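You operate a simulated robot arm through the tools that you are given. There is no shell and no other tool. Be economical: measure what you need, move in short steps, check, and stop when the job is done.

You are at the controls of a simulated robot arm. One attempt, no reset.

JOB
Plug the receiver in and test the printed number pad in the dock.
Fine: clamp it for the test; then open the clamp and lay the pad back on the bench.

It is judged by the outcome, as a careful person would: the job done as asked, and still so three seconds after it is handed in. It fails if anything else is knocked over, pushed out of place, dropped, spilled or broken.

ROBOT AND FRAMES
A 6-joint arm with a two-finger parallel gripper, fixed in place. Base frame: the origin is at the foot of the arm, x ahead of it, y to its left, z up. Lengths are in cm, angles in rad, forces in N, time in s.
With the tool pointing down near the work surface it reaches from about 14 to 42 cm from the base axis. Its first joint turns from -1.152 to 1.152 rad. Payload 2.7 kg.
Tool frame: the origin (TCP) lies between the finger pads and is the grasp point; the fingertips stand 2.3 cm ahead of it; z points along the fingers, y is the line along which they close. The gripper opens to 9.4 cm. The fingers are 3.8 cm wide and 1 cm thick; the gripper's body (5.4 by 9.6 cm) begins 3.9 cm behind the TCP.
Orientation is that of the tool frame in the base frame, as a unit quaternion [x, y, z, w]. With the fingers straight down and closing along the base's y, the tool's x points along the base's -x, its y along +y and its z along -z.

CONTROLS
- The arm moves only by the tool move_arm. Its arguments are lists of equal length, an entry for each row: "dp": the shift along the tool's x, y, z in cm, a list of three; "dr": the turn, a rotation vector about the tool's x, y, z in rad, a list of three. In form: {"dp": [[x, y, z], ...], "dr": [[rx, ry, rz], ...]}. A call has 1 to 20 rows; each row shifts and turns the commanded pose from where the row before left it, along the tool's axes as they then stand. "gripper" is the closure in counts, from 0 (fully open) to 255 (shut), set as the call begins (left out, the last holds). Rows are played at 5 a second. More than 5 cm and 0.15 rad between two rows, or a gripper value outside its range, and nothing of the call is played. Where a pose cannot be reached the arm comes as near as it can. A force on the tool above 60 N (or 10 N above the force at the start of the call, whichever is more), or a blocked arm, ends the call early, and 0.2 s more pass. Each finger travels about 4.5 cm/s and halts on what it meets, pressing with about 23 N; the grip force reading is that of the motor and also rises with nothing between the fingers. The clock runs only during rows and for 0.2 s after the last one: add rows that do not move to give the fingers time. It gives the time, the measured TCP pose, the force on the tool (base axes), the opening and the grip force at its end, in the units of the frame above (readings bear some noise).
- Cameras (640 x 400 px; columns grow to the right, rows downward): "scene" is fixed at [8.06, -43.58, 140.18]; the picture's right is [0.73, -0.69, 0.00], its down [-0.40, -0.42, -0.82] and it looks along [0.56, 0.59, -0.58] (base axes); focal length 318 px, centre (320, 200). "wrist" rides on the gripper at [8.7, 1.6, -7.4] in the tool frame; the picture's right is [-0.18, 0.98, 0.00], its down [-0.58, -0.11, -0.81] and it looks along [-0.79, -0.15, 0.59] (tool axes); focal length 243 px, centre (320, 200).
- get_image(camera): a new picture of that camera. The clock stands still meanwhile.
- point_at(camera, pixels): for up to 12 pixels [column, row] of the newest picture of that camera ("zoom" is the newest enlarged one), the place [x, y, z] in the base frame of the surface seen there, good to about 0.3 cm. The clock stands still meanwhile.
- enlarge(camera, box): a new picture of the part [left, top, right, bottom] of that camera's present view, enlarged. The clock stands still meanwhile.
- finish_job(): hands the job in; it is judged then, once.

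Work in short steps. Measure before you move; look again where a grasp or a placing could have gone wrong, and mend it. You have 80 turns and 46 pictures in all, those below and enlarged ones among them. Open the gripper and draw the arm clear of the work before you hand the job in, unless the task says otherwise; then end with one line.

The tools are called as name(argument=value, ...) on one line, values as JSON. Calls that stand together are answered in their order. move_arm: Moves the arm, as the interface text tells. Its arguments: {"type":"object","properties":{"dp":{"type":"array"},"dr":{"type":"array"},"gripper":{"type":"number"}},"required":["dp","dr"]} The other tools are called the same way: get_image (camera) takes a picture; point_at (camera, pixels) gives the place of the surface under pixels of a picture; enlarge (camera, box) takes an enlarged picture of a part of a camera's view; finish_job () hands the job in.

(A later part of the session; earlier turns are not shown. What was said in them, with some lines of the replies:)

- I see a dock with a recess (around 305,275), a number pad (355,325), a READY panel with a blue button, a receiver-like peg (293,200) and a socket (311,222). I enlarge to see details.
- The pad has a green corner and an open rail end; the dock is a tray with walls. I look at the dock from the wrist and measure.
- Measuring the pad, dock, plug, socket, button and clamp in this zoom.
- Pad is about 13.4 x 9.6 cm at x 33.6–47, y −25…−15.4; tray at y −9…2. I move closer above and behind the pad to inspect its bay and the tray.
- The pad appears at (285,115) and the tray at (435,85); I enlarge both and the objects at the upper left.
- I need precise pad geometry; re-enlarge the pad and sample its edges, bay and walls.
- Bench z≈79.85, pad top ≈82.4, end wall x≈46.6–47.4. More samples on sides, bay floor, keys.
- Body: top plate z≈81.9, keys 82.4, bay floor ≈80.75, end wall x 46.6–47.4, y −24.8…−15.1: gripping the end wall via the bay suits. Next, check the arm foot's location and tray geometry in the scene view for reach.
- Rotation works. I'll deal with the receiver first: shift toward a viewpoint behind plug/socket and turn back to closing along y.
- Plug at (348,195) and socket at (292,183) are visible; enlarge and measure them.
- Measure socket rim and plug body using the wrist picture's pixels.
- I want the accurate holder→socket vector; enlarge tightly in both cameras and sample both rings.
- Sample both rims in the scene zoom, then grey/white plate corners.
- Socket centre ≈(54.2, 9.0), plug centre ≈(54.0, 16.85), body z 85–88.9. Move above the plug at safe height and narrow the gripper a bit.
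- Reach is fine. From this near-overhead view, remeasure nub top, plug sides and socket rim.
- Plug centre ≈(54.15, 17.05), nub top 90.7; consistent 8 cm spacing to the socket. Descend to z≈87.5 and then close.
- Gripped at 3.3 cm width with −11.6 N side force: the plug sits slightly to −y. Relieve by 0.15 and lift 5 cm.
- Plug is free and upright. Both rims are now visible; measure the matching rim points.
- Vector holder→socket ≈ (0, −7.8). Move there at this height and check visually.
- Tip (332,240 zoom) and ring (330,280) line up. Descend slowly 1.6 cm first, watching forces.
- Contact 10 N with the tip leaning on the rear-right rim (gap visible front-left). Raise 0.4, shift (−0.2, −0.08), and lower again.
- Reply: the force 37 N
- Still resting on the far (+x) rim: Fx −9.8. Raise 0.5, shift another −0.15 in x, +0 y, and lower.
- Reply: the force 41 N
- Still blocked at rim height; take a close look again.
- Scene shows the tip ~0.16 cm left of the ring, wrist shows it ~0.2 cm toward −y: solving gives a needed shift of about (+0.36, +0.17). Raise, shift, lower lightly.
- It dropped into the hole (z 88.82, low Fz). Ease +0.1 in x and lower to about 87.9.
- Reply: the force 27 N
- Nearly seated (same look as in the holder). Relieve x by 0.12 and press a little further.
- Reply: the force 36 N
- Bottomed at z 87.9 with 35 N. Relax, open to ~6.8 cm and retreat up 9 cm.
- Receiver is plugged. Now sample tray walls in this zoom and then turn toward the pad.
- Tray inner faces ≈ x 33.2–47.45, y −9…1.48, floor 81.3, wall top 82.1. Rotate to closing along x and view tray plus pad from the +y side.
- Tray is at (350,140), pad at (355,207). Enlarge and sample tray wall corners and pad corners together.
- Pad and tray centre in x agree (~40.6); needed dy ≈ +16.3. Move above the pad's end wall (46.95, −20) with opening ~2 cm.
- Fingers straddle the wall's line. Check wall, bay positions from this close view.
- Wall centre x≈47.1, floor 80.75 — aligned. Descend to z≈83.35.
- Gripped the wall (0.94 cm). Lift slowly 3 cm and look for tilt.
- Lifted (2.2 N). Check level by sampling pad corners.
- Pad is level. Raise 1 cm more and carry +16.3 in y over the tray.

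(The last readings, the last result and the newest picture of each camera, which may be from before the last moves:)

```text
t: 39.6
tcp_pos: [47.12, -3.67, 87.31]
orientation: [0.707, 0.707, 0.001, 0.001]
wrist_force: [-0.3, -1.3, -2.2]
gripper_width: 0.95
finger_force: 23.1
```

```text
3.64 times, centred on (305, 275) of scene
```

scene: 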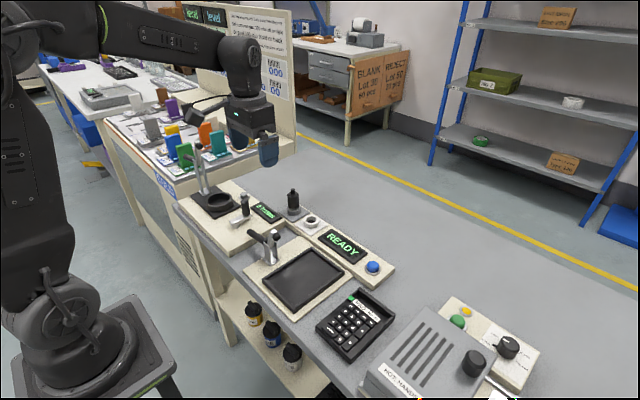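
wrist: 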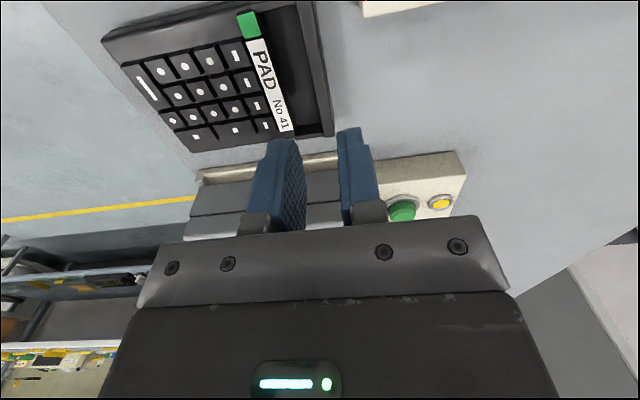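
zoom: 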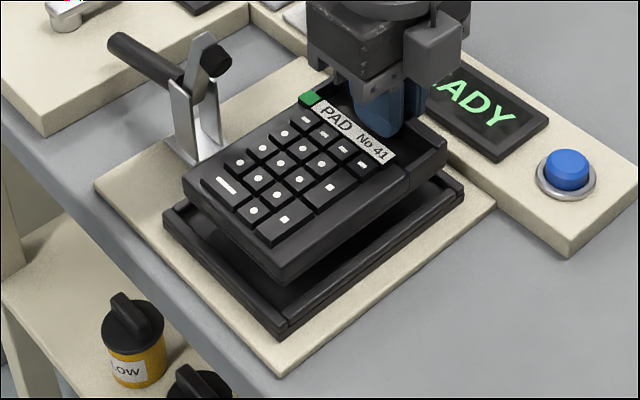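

Sample pad's side faces/corners and tray walls in the same picture for alignment.

point_at(camera="zoom", pixels=[[190, 178], [186, 185], [186, 195], [280, 268], [280, 278], [440, 165], [446, 148], [170, 215], [180, 217], [285, 324], [460, 195], [300, 310]])

```text
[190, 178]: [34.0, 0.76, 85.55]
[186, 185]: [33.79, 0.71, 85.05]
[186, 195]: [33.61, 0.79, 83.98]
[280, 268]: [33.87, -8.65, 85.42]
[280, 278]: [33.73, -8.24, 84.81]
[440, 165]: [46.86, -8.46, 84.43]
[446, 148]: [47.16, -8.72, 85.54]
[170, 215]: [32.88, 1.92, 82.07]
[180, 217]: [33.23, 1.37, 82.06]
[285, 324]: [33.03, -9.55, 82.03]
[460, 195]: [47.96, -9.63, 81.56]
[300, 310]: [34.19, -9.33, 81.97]
```

Pad edges (x 33.65–47.2, y −8.7…0.8) lie inside tray inner faces (33.3–47.5, −9.1…1.4). Lower slowly.

move_arm(dp=[[0, 0, 0.7], [0, 0, 0.6], [0, 0, 0.4], [0, 0, 0.3], [0, 0, 0.3], [0, 0, 0.15], [0, 0, 0]], dr=[[0, 0, 0], [0, 0, 0], [0, 0, 0], [0, 0, 0], [0, 0, 0], [0, 0, 0], [0, 0, 0]])

```text
t: 41.2
tcp_pos: [47.1, -3.62, 84.91]
orientation: [0.707, 0.708, 0.001, 0.001]
wrist_force: [-0.4, -1.1, 1.0]
gripper_width: 0.97
finger_force: 22.9
```

Fz changed sign: touching down. Check the picture.

move_arm(dp=[[0, 0, 0.1], [0, 0, 0]], dr=[[0, 0, 0], [0, 0, 0]])

enlarge(camera="scene", box=[235, 220, 375, 330])

```text
t: 41.8
tcp_pos: [47.14, -3.54, 84.9]
orientation: [0.707, 0.708, 0.001, 0.001]
wrist_force: [-5.1, -2.8, 15.5]
gripper_width: 0.96
finger_force: 22.5
```

```text
3.64 times, centred on (305, 275) of scene
```

zoom: 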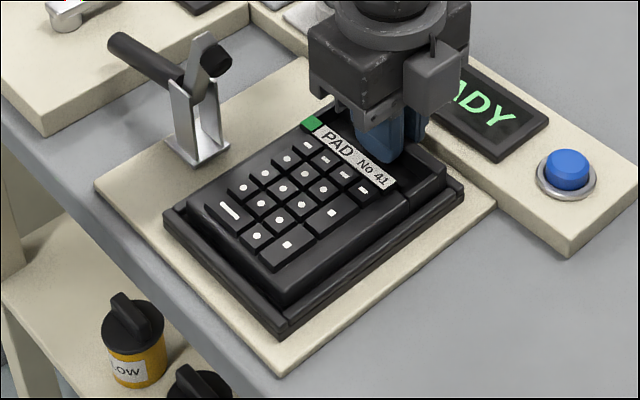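

Pad sits inside the tray. Relax, open to 2 cm, retreat up to z≈98.

move_arm(dp=[[0, 0, -0.1], [0, 0, 0], [0, 0, 0]], dr=[[0, 0, 0], [0, 0, 0], [0, 0, 0]], gripper=200)

move_arm(dp=[[0, 0, -1], [0, 0, -2], [0, 0, -3.5], [0, 0, -3.5], [0, 0, -3.5], [0, 0, 0]], dr=[[0, 0, 0], [0, 0, 0], [0, 0, 0], [0, 0, 0], [0, 0, 0], [0, 0, 0]], gripper=200)

enlarge(camera="scene", box=[235, 220, 375, 330])

```text
t: 42.6
tcp_pos: [47.09, -3.64, 85.0]
orientation: [0.706, 0.708, 0.0, 0.0]
wrist_force: [-0.6, 0.5, -0.7]
gripper_width: 2.03
finger_force: 0.0
```

```text
t: 44.0
tcp_pos: [46.84, -3.56, 98.36]
orientation: [0.706, 0.708, 0.001, 0.0]
wrist_force: [1.0, -0.3, 0.2]
gripper_width: 2.03
finger_force: 0.1
```

```text
3.64 times, centred on (305, 275) of scene
```

zoom: 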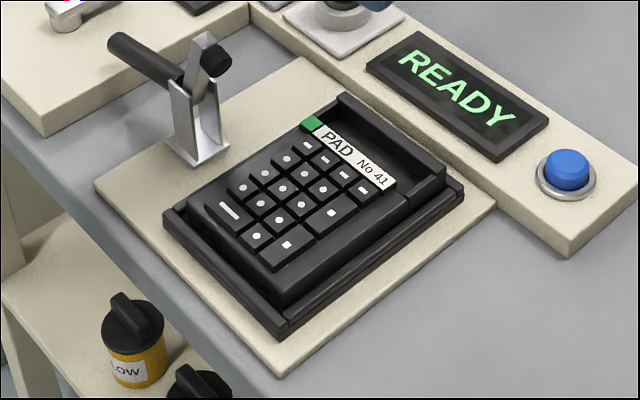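

Verify the pad is level/seated by sampling.

point_at(camera="zoom", pixels=[[193, 210], [280, 293], [205, 200], [290, 285], [290, 150], [420, 185], [440, 170], [340, 98], [118, 42], [150, 62], [192, 55], [220, 60]])

```text
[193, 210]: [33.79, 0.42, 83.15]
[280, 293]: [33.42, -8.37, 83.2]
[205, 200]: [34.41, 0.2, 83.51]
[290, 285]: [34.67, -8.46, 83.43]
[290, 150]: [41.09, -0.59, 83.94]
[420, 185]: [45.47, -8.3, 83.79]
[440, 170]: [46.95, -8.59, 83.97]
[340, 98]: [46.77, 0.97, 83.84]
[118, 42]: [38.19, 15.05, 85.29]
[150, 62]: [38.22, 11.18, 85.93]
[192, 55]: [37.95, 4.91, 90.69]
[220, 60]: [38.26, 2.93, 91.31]
```

Pad is level and seated (top 83.4). Now the clamp: I'll push its raised arm over with closed fingers; go above it, turn back to closing along y.

move_arm(dp=[[2.75, -2.15, 0], [2.75, -2.15, 0], [2.75, -2.15, 0], [2.75, -2.15, 0], [0, 0, 0], [0, 0, 0], [0, 0, 0], [0, 0, 0], [0, 0, 0], [0, 0, 0], [0, 0, 0], [0, 0, 0], [0, 0, 0], [0, 0, 0], [0, 0, 0], [0, 0, 0], [0, 0, 0]], dr=[[0, 0, 0], [0, 0, 0], [0, 0, 0], [0, 0, 0], [0, 0, -0.1309], [0, 0, -0.1309], [0, 0, -0.1309], [0, 0, -0.1309], [0, 0, -0.1309], [0, 0, -0.1309], [0, 0, -0.1309], [0, 0, -0.1309], [0, 0, -0.1309], [0, 0, -0.1309], [0, 0, -0.1309], [0, 0, -0.1309], [0, 0, 0]], gripper=255)

```text
t: 47.6
tcp_pos: [38.52, 7.45, 98.32]
orientation: [-0.002, 1.0, 0.0, 0.001]
wrist_force: [0.2, 0.8, -0.2]
gripper_width: 0.0
finger_force: 22.7
```

Descend behind the arm to z≈93.3 and start pushing along the arc to about 45°.

move_arm(dp=[[0, 0, 2.5], [0, 0, 2.5], [0, 0, 0], [0, -0.9, 0.0], [0, -0.9, 0.1], [0, -0.55, 0.3], [0, -0.5, 0.4], [0, 0, 0]], dr=[[0, 0, 0], [0, 0, 0], [0, 0, 0], [0, 0, 0], [0, 0, 0], [0, 0, 0], [0, 0, 0], [0, 0, 0]])

enlarge(camera="scene", box=[215, 200, 375, 310])

```text
t: 49.4
tcp_pos: [38.4, 4.45, 92.63]
orientation: [-0.001, 1.0, 0.0, -0.001]
wrist_force: [1.1, 0.7, 1.0]
gripper_width: 0.01
finger_force: 23.4
```

```text
3.64 times, centred on (295, 255) of scene
```

zoom: 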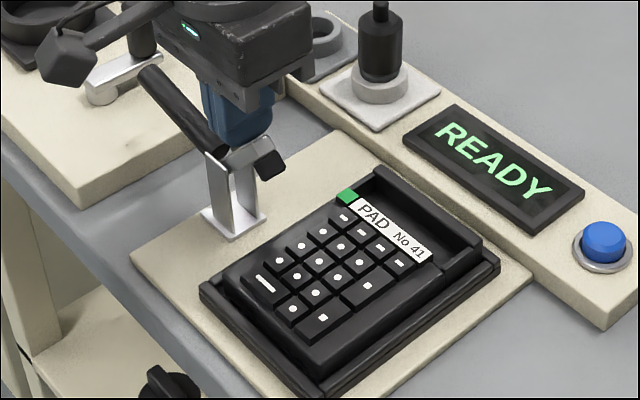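

Arm is moving with almost no force. Continue the arc down to near horizontal.

move_arm(dp=[[0, -0.4, 0.55], [0, -0.35, 0.55], [0, -0.3, 0.57], [0, -0.3, 0.58], [0, -0.15, 0.4], [0, -0.1, 0.4], [0, 0, 0.3], [0, 0, 0]], dr=[[0, 0, 0], [0, 0, 0], [0, 0, 0], [0, 0, 0], [0, 0, 0], [0, 0, 0], [0, 0, 0], [0, 0, 0]])

enlarge(camera="scene", box=[215, 200, 375, 310])

```text
t: 51.2
tcp_pos: [38.33, 2.8, 89.21]
orientation: [0.0, 1.0, 0.0, 0.001]
wrist_force: [0.0, 0.3, 0.8]
gripper_width: 0.0
finger_force: 22.4
```

```text
3.64 times, centred on (295, 255) of scene
```

zoom: 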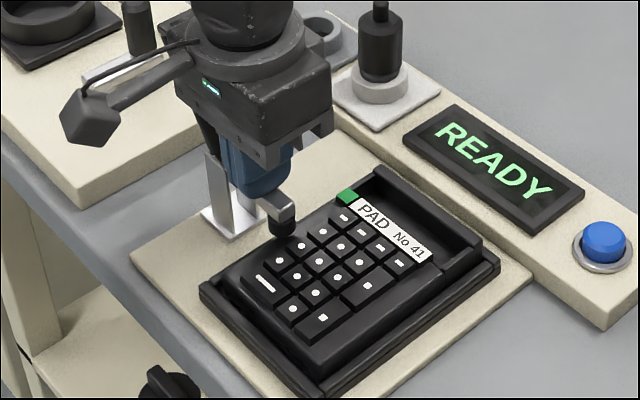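

Foot is close above the pad. Continue pressing down in small steps until a firm force appears.

move_arm(dp=[[0, 0, 0.2], [0, 0, 0.2], [0, 0, 0.2], [0, 0, 0.2], [0, 0, 0]], dr=[[0, 0, 0], [0, 0, 0], [0, 0, 0], [0, 0, 0], [0, 0, 0]])

```text
t: 51.9
tcp_pos: [38.36, 2.82, 89.15]
orientation: [-0.001, 1.0, 0.0, 0.001]
wrist_force: [-9.1, -0.9, 14.8]
gripper_width: 0.02
finger_force: 22.7
stopped in row 3: the force on the tool passed its limit (the readings are from after the stop); the commanded pose is now the measured one
```

Hard stop: foot on the pad. Retreat straight up and see whether the clamp stays and what the display shows.

move_arm(dp=[[0, 0, -0.5], [0, 0, -2], [0, 0, -3], [0, 0, -3], [0, 0, 0], [0, 0, 0]], dr=[[0, 0, 0], [0, 0, 0], [0, 0, 0], [0, 0, 0], [0, 0, 0], [0, 0, 0]])

enlarge(camera="scene", box=[215, 200, 395, 320])

```text
t: 53.3
tcp_pos: [38.81, 2.76, 97.38]
orientation: [0.0, 1.0, -0.001, 0.001]
wrist_force: [0.4, -0.4, -0.5]
gripper_width: 0.01
finger_force: 23.2
```

```text
3.33 times, centred on (305, 260) of scene
```

zoom: 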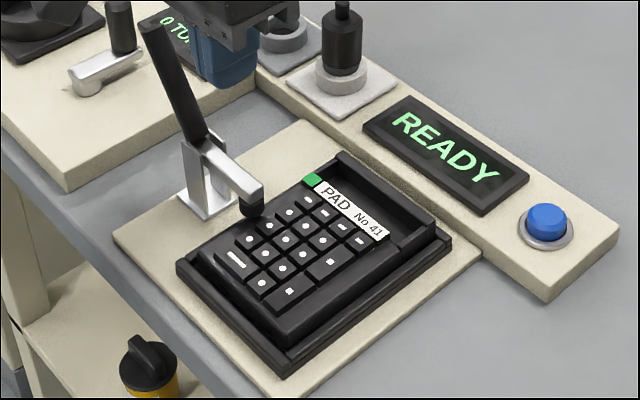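

Clamp stays down on the pad. Measure handle, arm and button.

point_at(camera="zoom", pixels=[[152, 25], [165, 55], [180, 90], [200, 135], [250, 190], [250, 208], [547, 210], [545, 222], [525, 225], [570, 220], [547, 240]])

```text
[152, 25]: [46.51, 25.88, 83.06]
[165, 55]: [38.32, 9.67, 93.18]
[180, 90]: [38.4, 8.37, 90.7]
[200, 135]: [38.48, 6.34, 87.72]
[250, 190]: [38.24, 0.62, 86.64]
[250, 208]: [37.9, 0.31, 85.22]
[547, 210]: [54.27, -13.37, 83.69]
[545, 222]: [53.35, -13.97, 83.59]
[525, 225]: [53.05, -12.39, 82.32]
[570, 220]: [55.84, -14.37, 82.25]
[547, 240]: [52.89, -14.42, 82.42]
```

Button top centre ≈(54.0, −13.6, 83.7). Move over it and come down to 1 cm above.

move_arm(dp=[[-3.04, -3.27, 0], [-3.04, -3.27, 0], [-3.04, -3.27, 0], [-3.04, -3.27, 0], [-3.04, -3.27, 0], [0, 0, 4], [0, 0, 4], [0, 0, 2], [0, 0, 0], [0, 0, 0]], dr=[[0, 0, 0], [0, 0, 0], [0, 0, 0], [0, 0, 0], [0, 0, 0], [0, 0, 0], [0, 0, 0], [0, 0, 0], [0, 0, 0], [0, 0, 0]])

enlarge(camera="scene", box=[305, 210, 405, 300])

```text
t: 55.5
tcp_pos: [53.6, -13.6, 87.36]
orientation: [0.0, 1.0, 0.0, 0.001]
wrist_force: [0.2, 0.1, 0.1]
gripper_width: 0.02
finger_force: 23.4
```

```text
4.44 times, centred on (355, 255) of scene
```

zoom: 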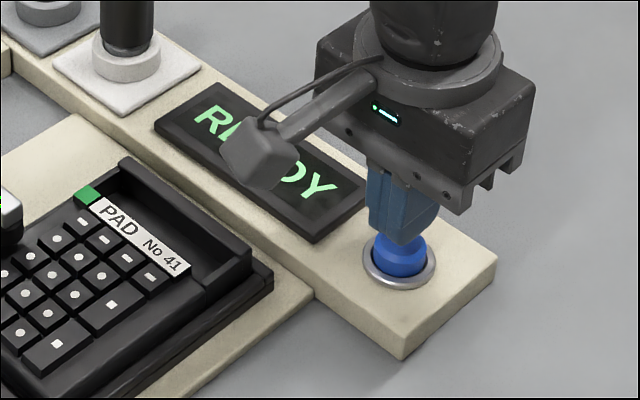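

Fingers are centred over the button. Press down in small steps, then back off.

move_arm(dp=[[-0.2, 0, 0.6], [0, 0, 0.4], [0, 0, 0.3], [0, 0, 0.2], [0, 0, 0.2], [0, 0, 0]], dr=[[0, 0, 0], [0, 0, 0], [0, 0, 0], [0, 0, 0], [0, 0, 0], [0, 0, 0]])

```text
t: 56.9
tcp_pos: [53.81, -13.5, 85.79]
orientation: [-0.001, 1.0, 0.0, 0.001]
wrist_force: [1.0, -0.3, 2.6]
gripper_width: 0.01
finger_force: 23.5
```

Light contact (2.6 N) at z 85.8; press a bit further.

move_arm(dp=[[0, 0, 0.15], [0, 0, 0.15], [0, 0, 0.15], [0, 0, 0]], dr=[[0, 0, 0], [0, 0, 0], [0, 0, 0], [0, 0, 0]])

enlarge(camera="scene", box=[305, 210, 405, 300])

```text
t: 57.9
tcp_pos: [53.92, -13.48, 85.55]
orientation: [-0.001, 1.0, 0.0, 0.001]
wrist_force: [-2.9, 0.7, 5.3]
gripper_width: 0.0
finger_force: 22.5
```

```text
4.44 times, centred on (355, 255) of scene
```

zoom: 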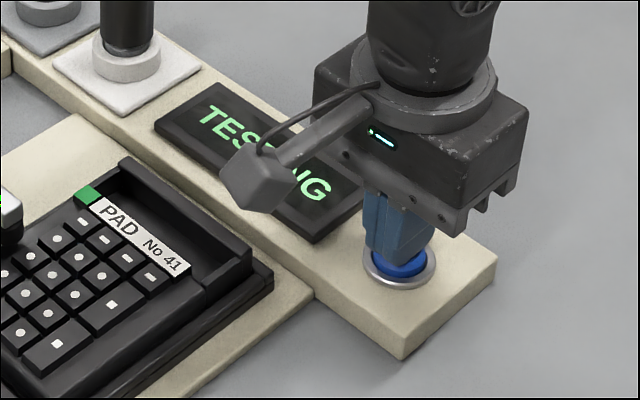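

Display shows TESTING. Retreat up and away toward the clamp side, giving the test time.

move_arm(dp=[[0, 0, -1], [0, 0, -3], [0, 0, -4], [0, 0, -4], [0, 0, 0], [0, 0, 0], [0, 0, 0], [0, 0, 0], [0, 0, 0], [0, 0, 0], [0, 0, 0], [0, 0, 0], [0, 0, 0], [0, 0, 0], [0, 0, 0], [0, 0, 0], [0, 0, 0], [0, 0, 0], [0, 0, 0], [0, 0, 0]], dr=[[0, 0, 0], [0, 0, 0], [0, 0, 0], [0, 0, 0], [0, 0, 0], [0, 0, 0], [0, 0, 0], [0, 0, 0], [0, 0, 0], [0, 0, 0], [0, 0, 0], [0, 0, 0], [0, 0, 0], [0, 0, 0], [0, 0, 0], [0, 0, 0], [0, 0, 0], [0, 0, 0], [0, 0, 0], [0, 0, 0]])

enlarge(camera="scene", box=[215, 190, 395, 320])

```text
t: 62.1
tcp_pos: [53.69, -13.26, 97.69]
orientation: [-0.001, 1.0, 0.0, 0.001]
wrist_force: [-0.3, 0.0, -0.7]
gripper_width: 0.0
finger_force: 22.6
```

```text
3.08 times, centred on (305, 255) of scene
```

zoom: 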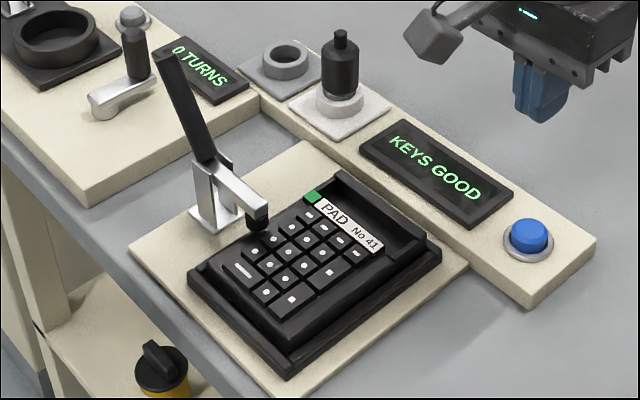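

KEYS GOOD. Now open the clamp: move to the −y side of the raised handle (handle surface ≈ y 9 at z 92).

move_arm(dp=[[2.57, 3.41, 0], [2.57, 3.41, 0], [2.57, 3.41, 0], [2.57, 3.41, 0], [2.57, 3.41, 0], [2.57, 3.41, 0], [0, 0, 0], [0, 0, 1.6], [0, 0, 1.6], [0, 0, 0]], dr=[[0, 0, 0], [0, 0, 0], [0, 0, 0], [0, 0, 0], [0, 0, 0], [0, 0, 0], [0, 0, 0], [0, 0, 0], [0, 0, 0], [0, 0, 0]])

```text
t: 64.3
tcp_pos: [38.07, 6.96, 94.11]
orientation: [0.0, 1.0, -0.001, 0.001]
wrist_force: [0.4, -0.1, 0.3]
gripper_width: 0.0
finger_force: 22.8
```

Push the handle +y and down along its arc, to about 15° above horizontal.

move_arm(dp=[[0, 0.6, 0], [0, 0.6, 0], [0, 0.7, 0.3], [0, 0.7, 0.45], [0, 0.55, 0.55], [0, 0.55, 0.6], [0, 0.4, 0.7], [0, 0.35, 0.7], [0, 0, 0]], dr=[[0, 0, 0], [0, 0, 0], [0, 0, 0], [0, 0, 0], [0, 0, 0], [0, 0, 0], [0, 0, 0], [0, 0, 0], [0, 0, 0]])

```text
t: 66.3
tcp_pos: [38.42, 11.36, 90.73]
orientation: [0.0, 1.0, 0.0, 0.002]
wrist_force: [0.1, 0.0, -0.2]
gripper_width: 0.0
finger_force: 23.1
```

Going smoothly. Continue to the horizontal rest position, watching the force.

move_arm(dp=[[0, 0.25, 0.6], [0, 0.15, 0.6], [0, 0.05, 0.3], [0, 0, 0.2], [0, 0, 0.2], [0, 0, 0]], dr=[[0, 0, 0], [0, 0, 0], [0, 0, 0], [0, 0, 0], [0, 0, 0], [0, 0, 0]])

enlarge(camera="scene", box=[215, 190, 395, 320])

```text
t: 67.7
tcp_pos: [38.36, 11.91, 89.0]
orientation: [-0.002, 1.0, 0.0, 0.001]
wrist_force: [0.0, -0.4, -0.7]
gripper_width: 0.01
finger_force: 23.3
```

```text
3.08 times, centred on (305, 255) of scene
```

zoom: 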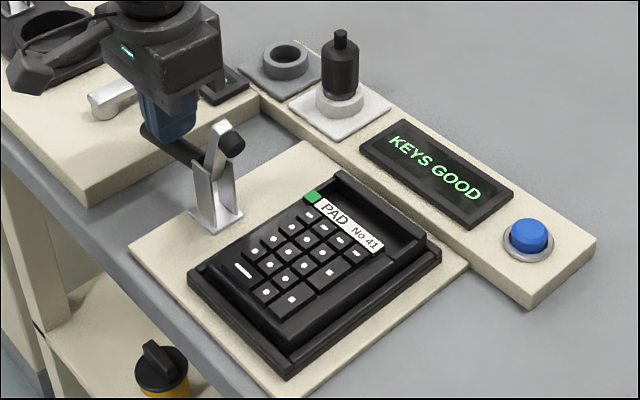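

Clamp is up. Compare the arm tip with its original place (≈38.1, 3.0, 91.5).

point_at(camera="zoom", pixels=[[232, 145], [220, 128], [150, 132], [372, 185], [225, 262], [288, 340], [430, 235]])

move_arm(dp=[[0, 0, 0.15], [0, 0, 0.15], [0, 0, 0]], dr=[[0, 0, 0], [0, 0, 0], [0, 0, 0]])

```text
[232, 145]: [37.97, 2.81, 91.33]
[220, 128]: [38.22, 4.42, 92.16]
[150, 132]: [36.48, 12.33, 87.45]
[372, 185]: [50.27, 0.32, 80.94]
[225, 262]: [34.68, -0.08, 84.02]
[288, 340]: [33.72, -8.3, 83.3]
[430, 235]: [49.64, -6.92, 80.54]
```

```text
t: 68.5
tcp_pos: [38.55, 11.81, 88.67]
orientation: [0.001, 1.0, 0.0, 0.001]
wrist_force: [0.0, -0.5, 1.1]
gripper_width: 0.0
finger_force: 22.4
```

Fully open. Lift to z≈98, go over the pad's end wall and rotate to closing along x, opening to 2 cm.

move_arm(dp=[[0, 0, -3], [0, 0, -3.3], [0, 0, -3.3], [-2.15, -3.86, 0], [-2.15, -3.86, 0], [-2.15, -3.86, 0], [-2.15, -3.86, 0], [0, 0, 0], [0, 0, 0], [0, 0, 0], [0, 0, 0], [0, 0, 0], [0, 0, 0], [0, 0, 0], [0, 0, 0], [0, 0, 0], [0, 0, 0], [0, 0, 0], [0, 0, 0], [0, 0, 0]], dr=[[0, 0, 0], [0, 0, 0], [0, 0, 0], [0, 0, 0], [0, 0, 0], [0, 0, 0], [0, 0, 0], [0, 0, 0.1309], [0, 0, 0.1309], [0, 0, 0.1309], [0, 0, 0.1309], [0, 0, 0.1309], [0, 0, 0.1309], [0, 0, 0.1309], [0, 0, 0.1309], [0, 0, 0.1309], [0, 0, 0.1309], [0, 0, 0.1309], [0, 0, 0.1309], [0, 0, 0]])

move_arm(dp=[[0, 0, 2], [0, 0, 2], [0, 0, 2], [0, 0, 0]], dr=[[0, 0, 0], [0, 0, 0], [0, 0, 0], [0, 0, 0]], gripper=200)

get_image(camera="wrist")

```text
t: 72.7
tcp_pos: [47.15, -3.64, 98.41]
orientation: [0.708, 0.706, 0.001, 0.001]
wrist_force: [0.5, 1.2, -0.3]
gripper_width: 0.0
finger_force: 23.1
```

```text
t: 73.7
tcp_pos: [47.12, -3.63, 92.33]
orientation: [0.707, 0.707, 0.001, 0.001]
wrist_force: [-0.8, -0.2, -0.3]
gripper_width: 2.02
finger_force: 0.1
```

```text
3 pictures are left
```

wrist: 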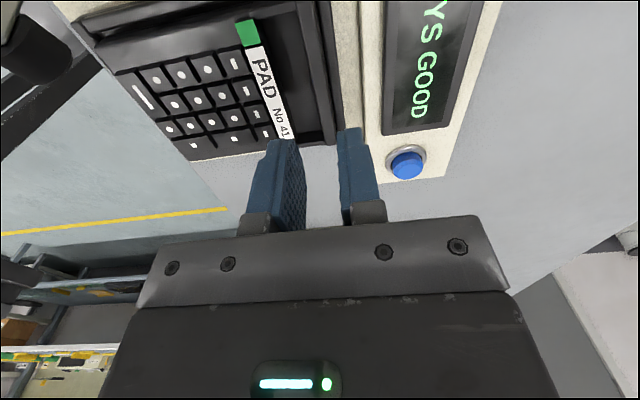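

Measure the pad's end wall vs. tray wall in this view.

point_at(camera="wrist", pixels=[[303, 60], [307, 60], [311, 60], [315, 60], [319, 60], [324, 60], [330, 60], [290, 60], [276, 60], [312, 80], [320, 80]])

```text
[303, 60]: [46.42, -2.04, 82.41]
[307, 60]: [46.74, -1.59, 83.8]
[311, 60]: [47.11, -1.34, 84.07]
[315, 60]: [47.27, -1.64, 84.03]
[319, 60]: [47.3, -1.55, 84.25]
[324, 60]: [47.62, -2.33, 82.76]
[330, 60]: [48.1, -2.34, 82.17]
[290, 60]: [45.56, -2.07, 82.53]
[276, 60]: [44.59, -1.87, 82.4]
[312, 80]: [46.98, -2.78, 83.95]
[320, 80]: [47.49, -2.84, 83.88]
```

Wall centre ≈47.1 still, matching TCP. Descend to z≈84.9, then grip.

move_arm(dp=[[0, 0, 2.5], [0, 0, 2.5], [0, 0, 1.4], [0, 0, 0.6], [0, 0, 0.4], [0, 0, 0], [0, 0, 0]], dr=[[0, 0, 0], [0, 0, 0], [0, 0, 0], [0, 0, 0], [0, 0, 0], [0, 0, 0], [0, 0, 0]])

move_arm(dp=[[0, 0, 0], [0, 0, 0], [0, 0, 0], [0, 0, 0], [0, 0, 0]], dr=[[0, 0, 0], [0, 0, 0], [0, 0, 0], [0, 0, 0], [0, 0, 0]], gripper=255)

move_arm(dp=[[0, 0, -0.3], [0, 0, -0.5], [0, 0, -0.7], [0, 0, -0.8], [0, 0, -0.5], [0, 0, 0]], dr=[[0, 0, 0], [0, 0, 0], [0, 0, 0], [0, 0, 0], [0, 0, 0], [0, 0, 0]])

```text
t: 75.3
tcp_pos: [47.07, -3.57, 84.86]
orientation: [0.706, 0.708, 0.002, 0.001]
wrist_force: [0.2, 0.2, 0.7]
gripper_width: 2.02
finger_force: 0.1
```

```text
t: 76.5
tcp_pos: [47.02, -3.51, 84.87]
orientation: [0.707, 0.708, 0.001, 0.001]
wrist_force: [0.2, -0.4, -0.6]
gripper_width: 0.95
finger_force: 23.5
```

```text
t: 77.9
tcp_pos: [47.09, -3.51, 87.87]
orientation: [0.706, 0.708, 0.001, 0.0]
wrist_force: [0.5, 0.9, -1.4]
gripper_width: 0.92
finger_force: 22.8
```

Held and lifted 3 cm. Carry back −16.4 in y and lower close to the bench.

move_arm(dp=[[-2.5, 0, 0], [-3.2, 0, 0], [-3.2, 0, 0], [-3.2, 0, 0], [-2.7, 0, 0], [-1.6, 0, 0], [0, 0, 0], [0, 0, 1.2], [0, 0, 1.2], [0, 0, 1], [0, 0, 0]], dr=[[0, 0, 0], [0, 0, 0], [0, 0, 0], [0, 0, 0], [0, 0, 0], [0, 0, 0], [0, 0, 0], [0, 0, 0], [0, 0, 0], [0, 0, 0], [0, 0, 0]])

enlarge(camera="scene", box=[280, 230, 430, 370])

```text
t: 80.3
tcp_pos: [47.16, -20.27, 84.35]
orientation: [0.707, 0.707, 0.001, 0.001]
wrist_force: [-0.3, 0.2, -1.6]
gripper_width: 0.96
finger_force: 23.0
```

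```text
2.86 times, centred on (355, 300) of scene
```

zoom: 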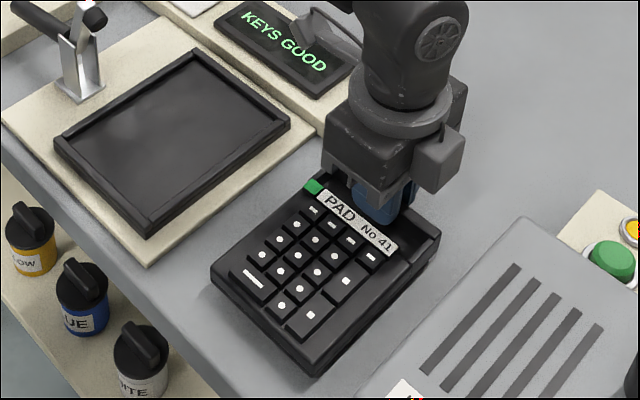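

Pad hovers about 1 cm above its original spot, level. Lower to contact, and then release.

move_arm(dp=[[0, 0, 0.4], [0, 0, 0.3], [0, 0, 0.2], [0, 0, 0.1], [0, 0, 0]], dr=[[0, 0, 0], [0, 0, 0], [0, 0, 0], [0, 0, 0], [0, 0, 0]])

```text
t: 81.5
tcp_pos: [47.07, -19.99, 83.31]
orientation: [0.707, 0.707, 0.001, 0.001]
wrist_force: [-0.2, 0.0, -0.5]
gripper_width: 0.95
finger_force: 23.0
```

Almost unloaded; 0.08 cm more, then open to 2 cm and retreat.

move_arm(dp=[[0, 0, 0.08], [0, 0, 0]], dr=[[0, 0, 0], [0, 0, 0]])

move_arm(dp=[[0, 0, 0], [0, 0, 0], [0, 0, 0]], dr=[[0, 0, 0], [0, 0, 0], [0, 0, 0]], gripper=200)

move_arm(dp=[[0, 0, -1], [0, 0, -2], [0, 0, -3.5], [0, 0, -4], [0, 0, -4], [0, -3, 0], [0, -3, 0], [0, 0, 0]], dr=[[0, 0, 0], [0, 0, 0], [0, 0, 0], [0, 0, 0], [0, 0, 0], [0, 0, 0], [0, 0, 0], [0, 0, 0]], gripper=200)

move_arm(dp=[[0, 0, -4], [0, 0, -4], [0, 0, 0], [0, 0, 0], [0, 0, 0]], dr=[[0, 0, 0], [0, 0, 0], [0, 0, 0], [0, 0, 0], [0, 0, 0]], gripper=0)

enlarge(camera="scene", box=[215, 180, 435, 370])

```text
t: 82.1
tcp_pos: [47.09, -20.04, 83.23]
orientation: [0.706, 0.708, 0.002, 0.002]
wrist_force: [-2.0, -1.4, 10.5]
gripper_width: 0.95
finger_force: 22.8
```

```text
t: 82.9
tcp_pos: [47.16, -20.01, 83.23]
orientation: [0.707, 0.707, 0.001, 0.001]
wrist_force: [-0.3, 0.6, -1.1]
gripper_width: 2.02
finger_force: 0.0
```

```text
t: 84.7
tcp_pos: [41.09, -20.06, 97.8]
orientation: [0.707, 0.708, 0.002, 0.001]
wrist_force: [0.2, 0.7, -0.7]
gripper_width: 2.04
finger_force: 0.1
```

```text
t: 85.9
tcp_pos: [41.0, -19.89, 105.85]
orientation: [0.707, 0.708, 0.001, 0.001]
wrist_force: [0.2, -0.5, 0.3]
gripper_width: 9.4
finger_force: 0.1
```

```text
2.11 times, centred on (325, 275) of scene
```

zoom: 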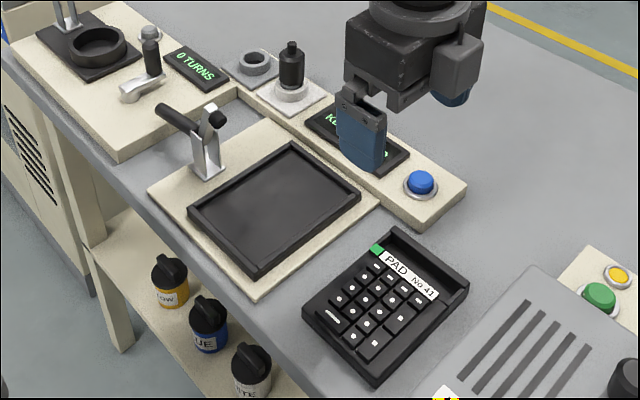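

The picture shows the pad flat on the bench, the clamp open, the receiver in its socket and the gripper open and clear, so I hand the job in.

finish_job()

```text
The job is handed in.
```

The receiver is plugged in, and pad No 41 was clamped in the dock and tested with the result KEYS GOOD; the clamp is open again and the pad is back on the bench where it started.
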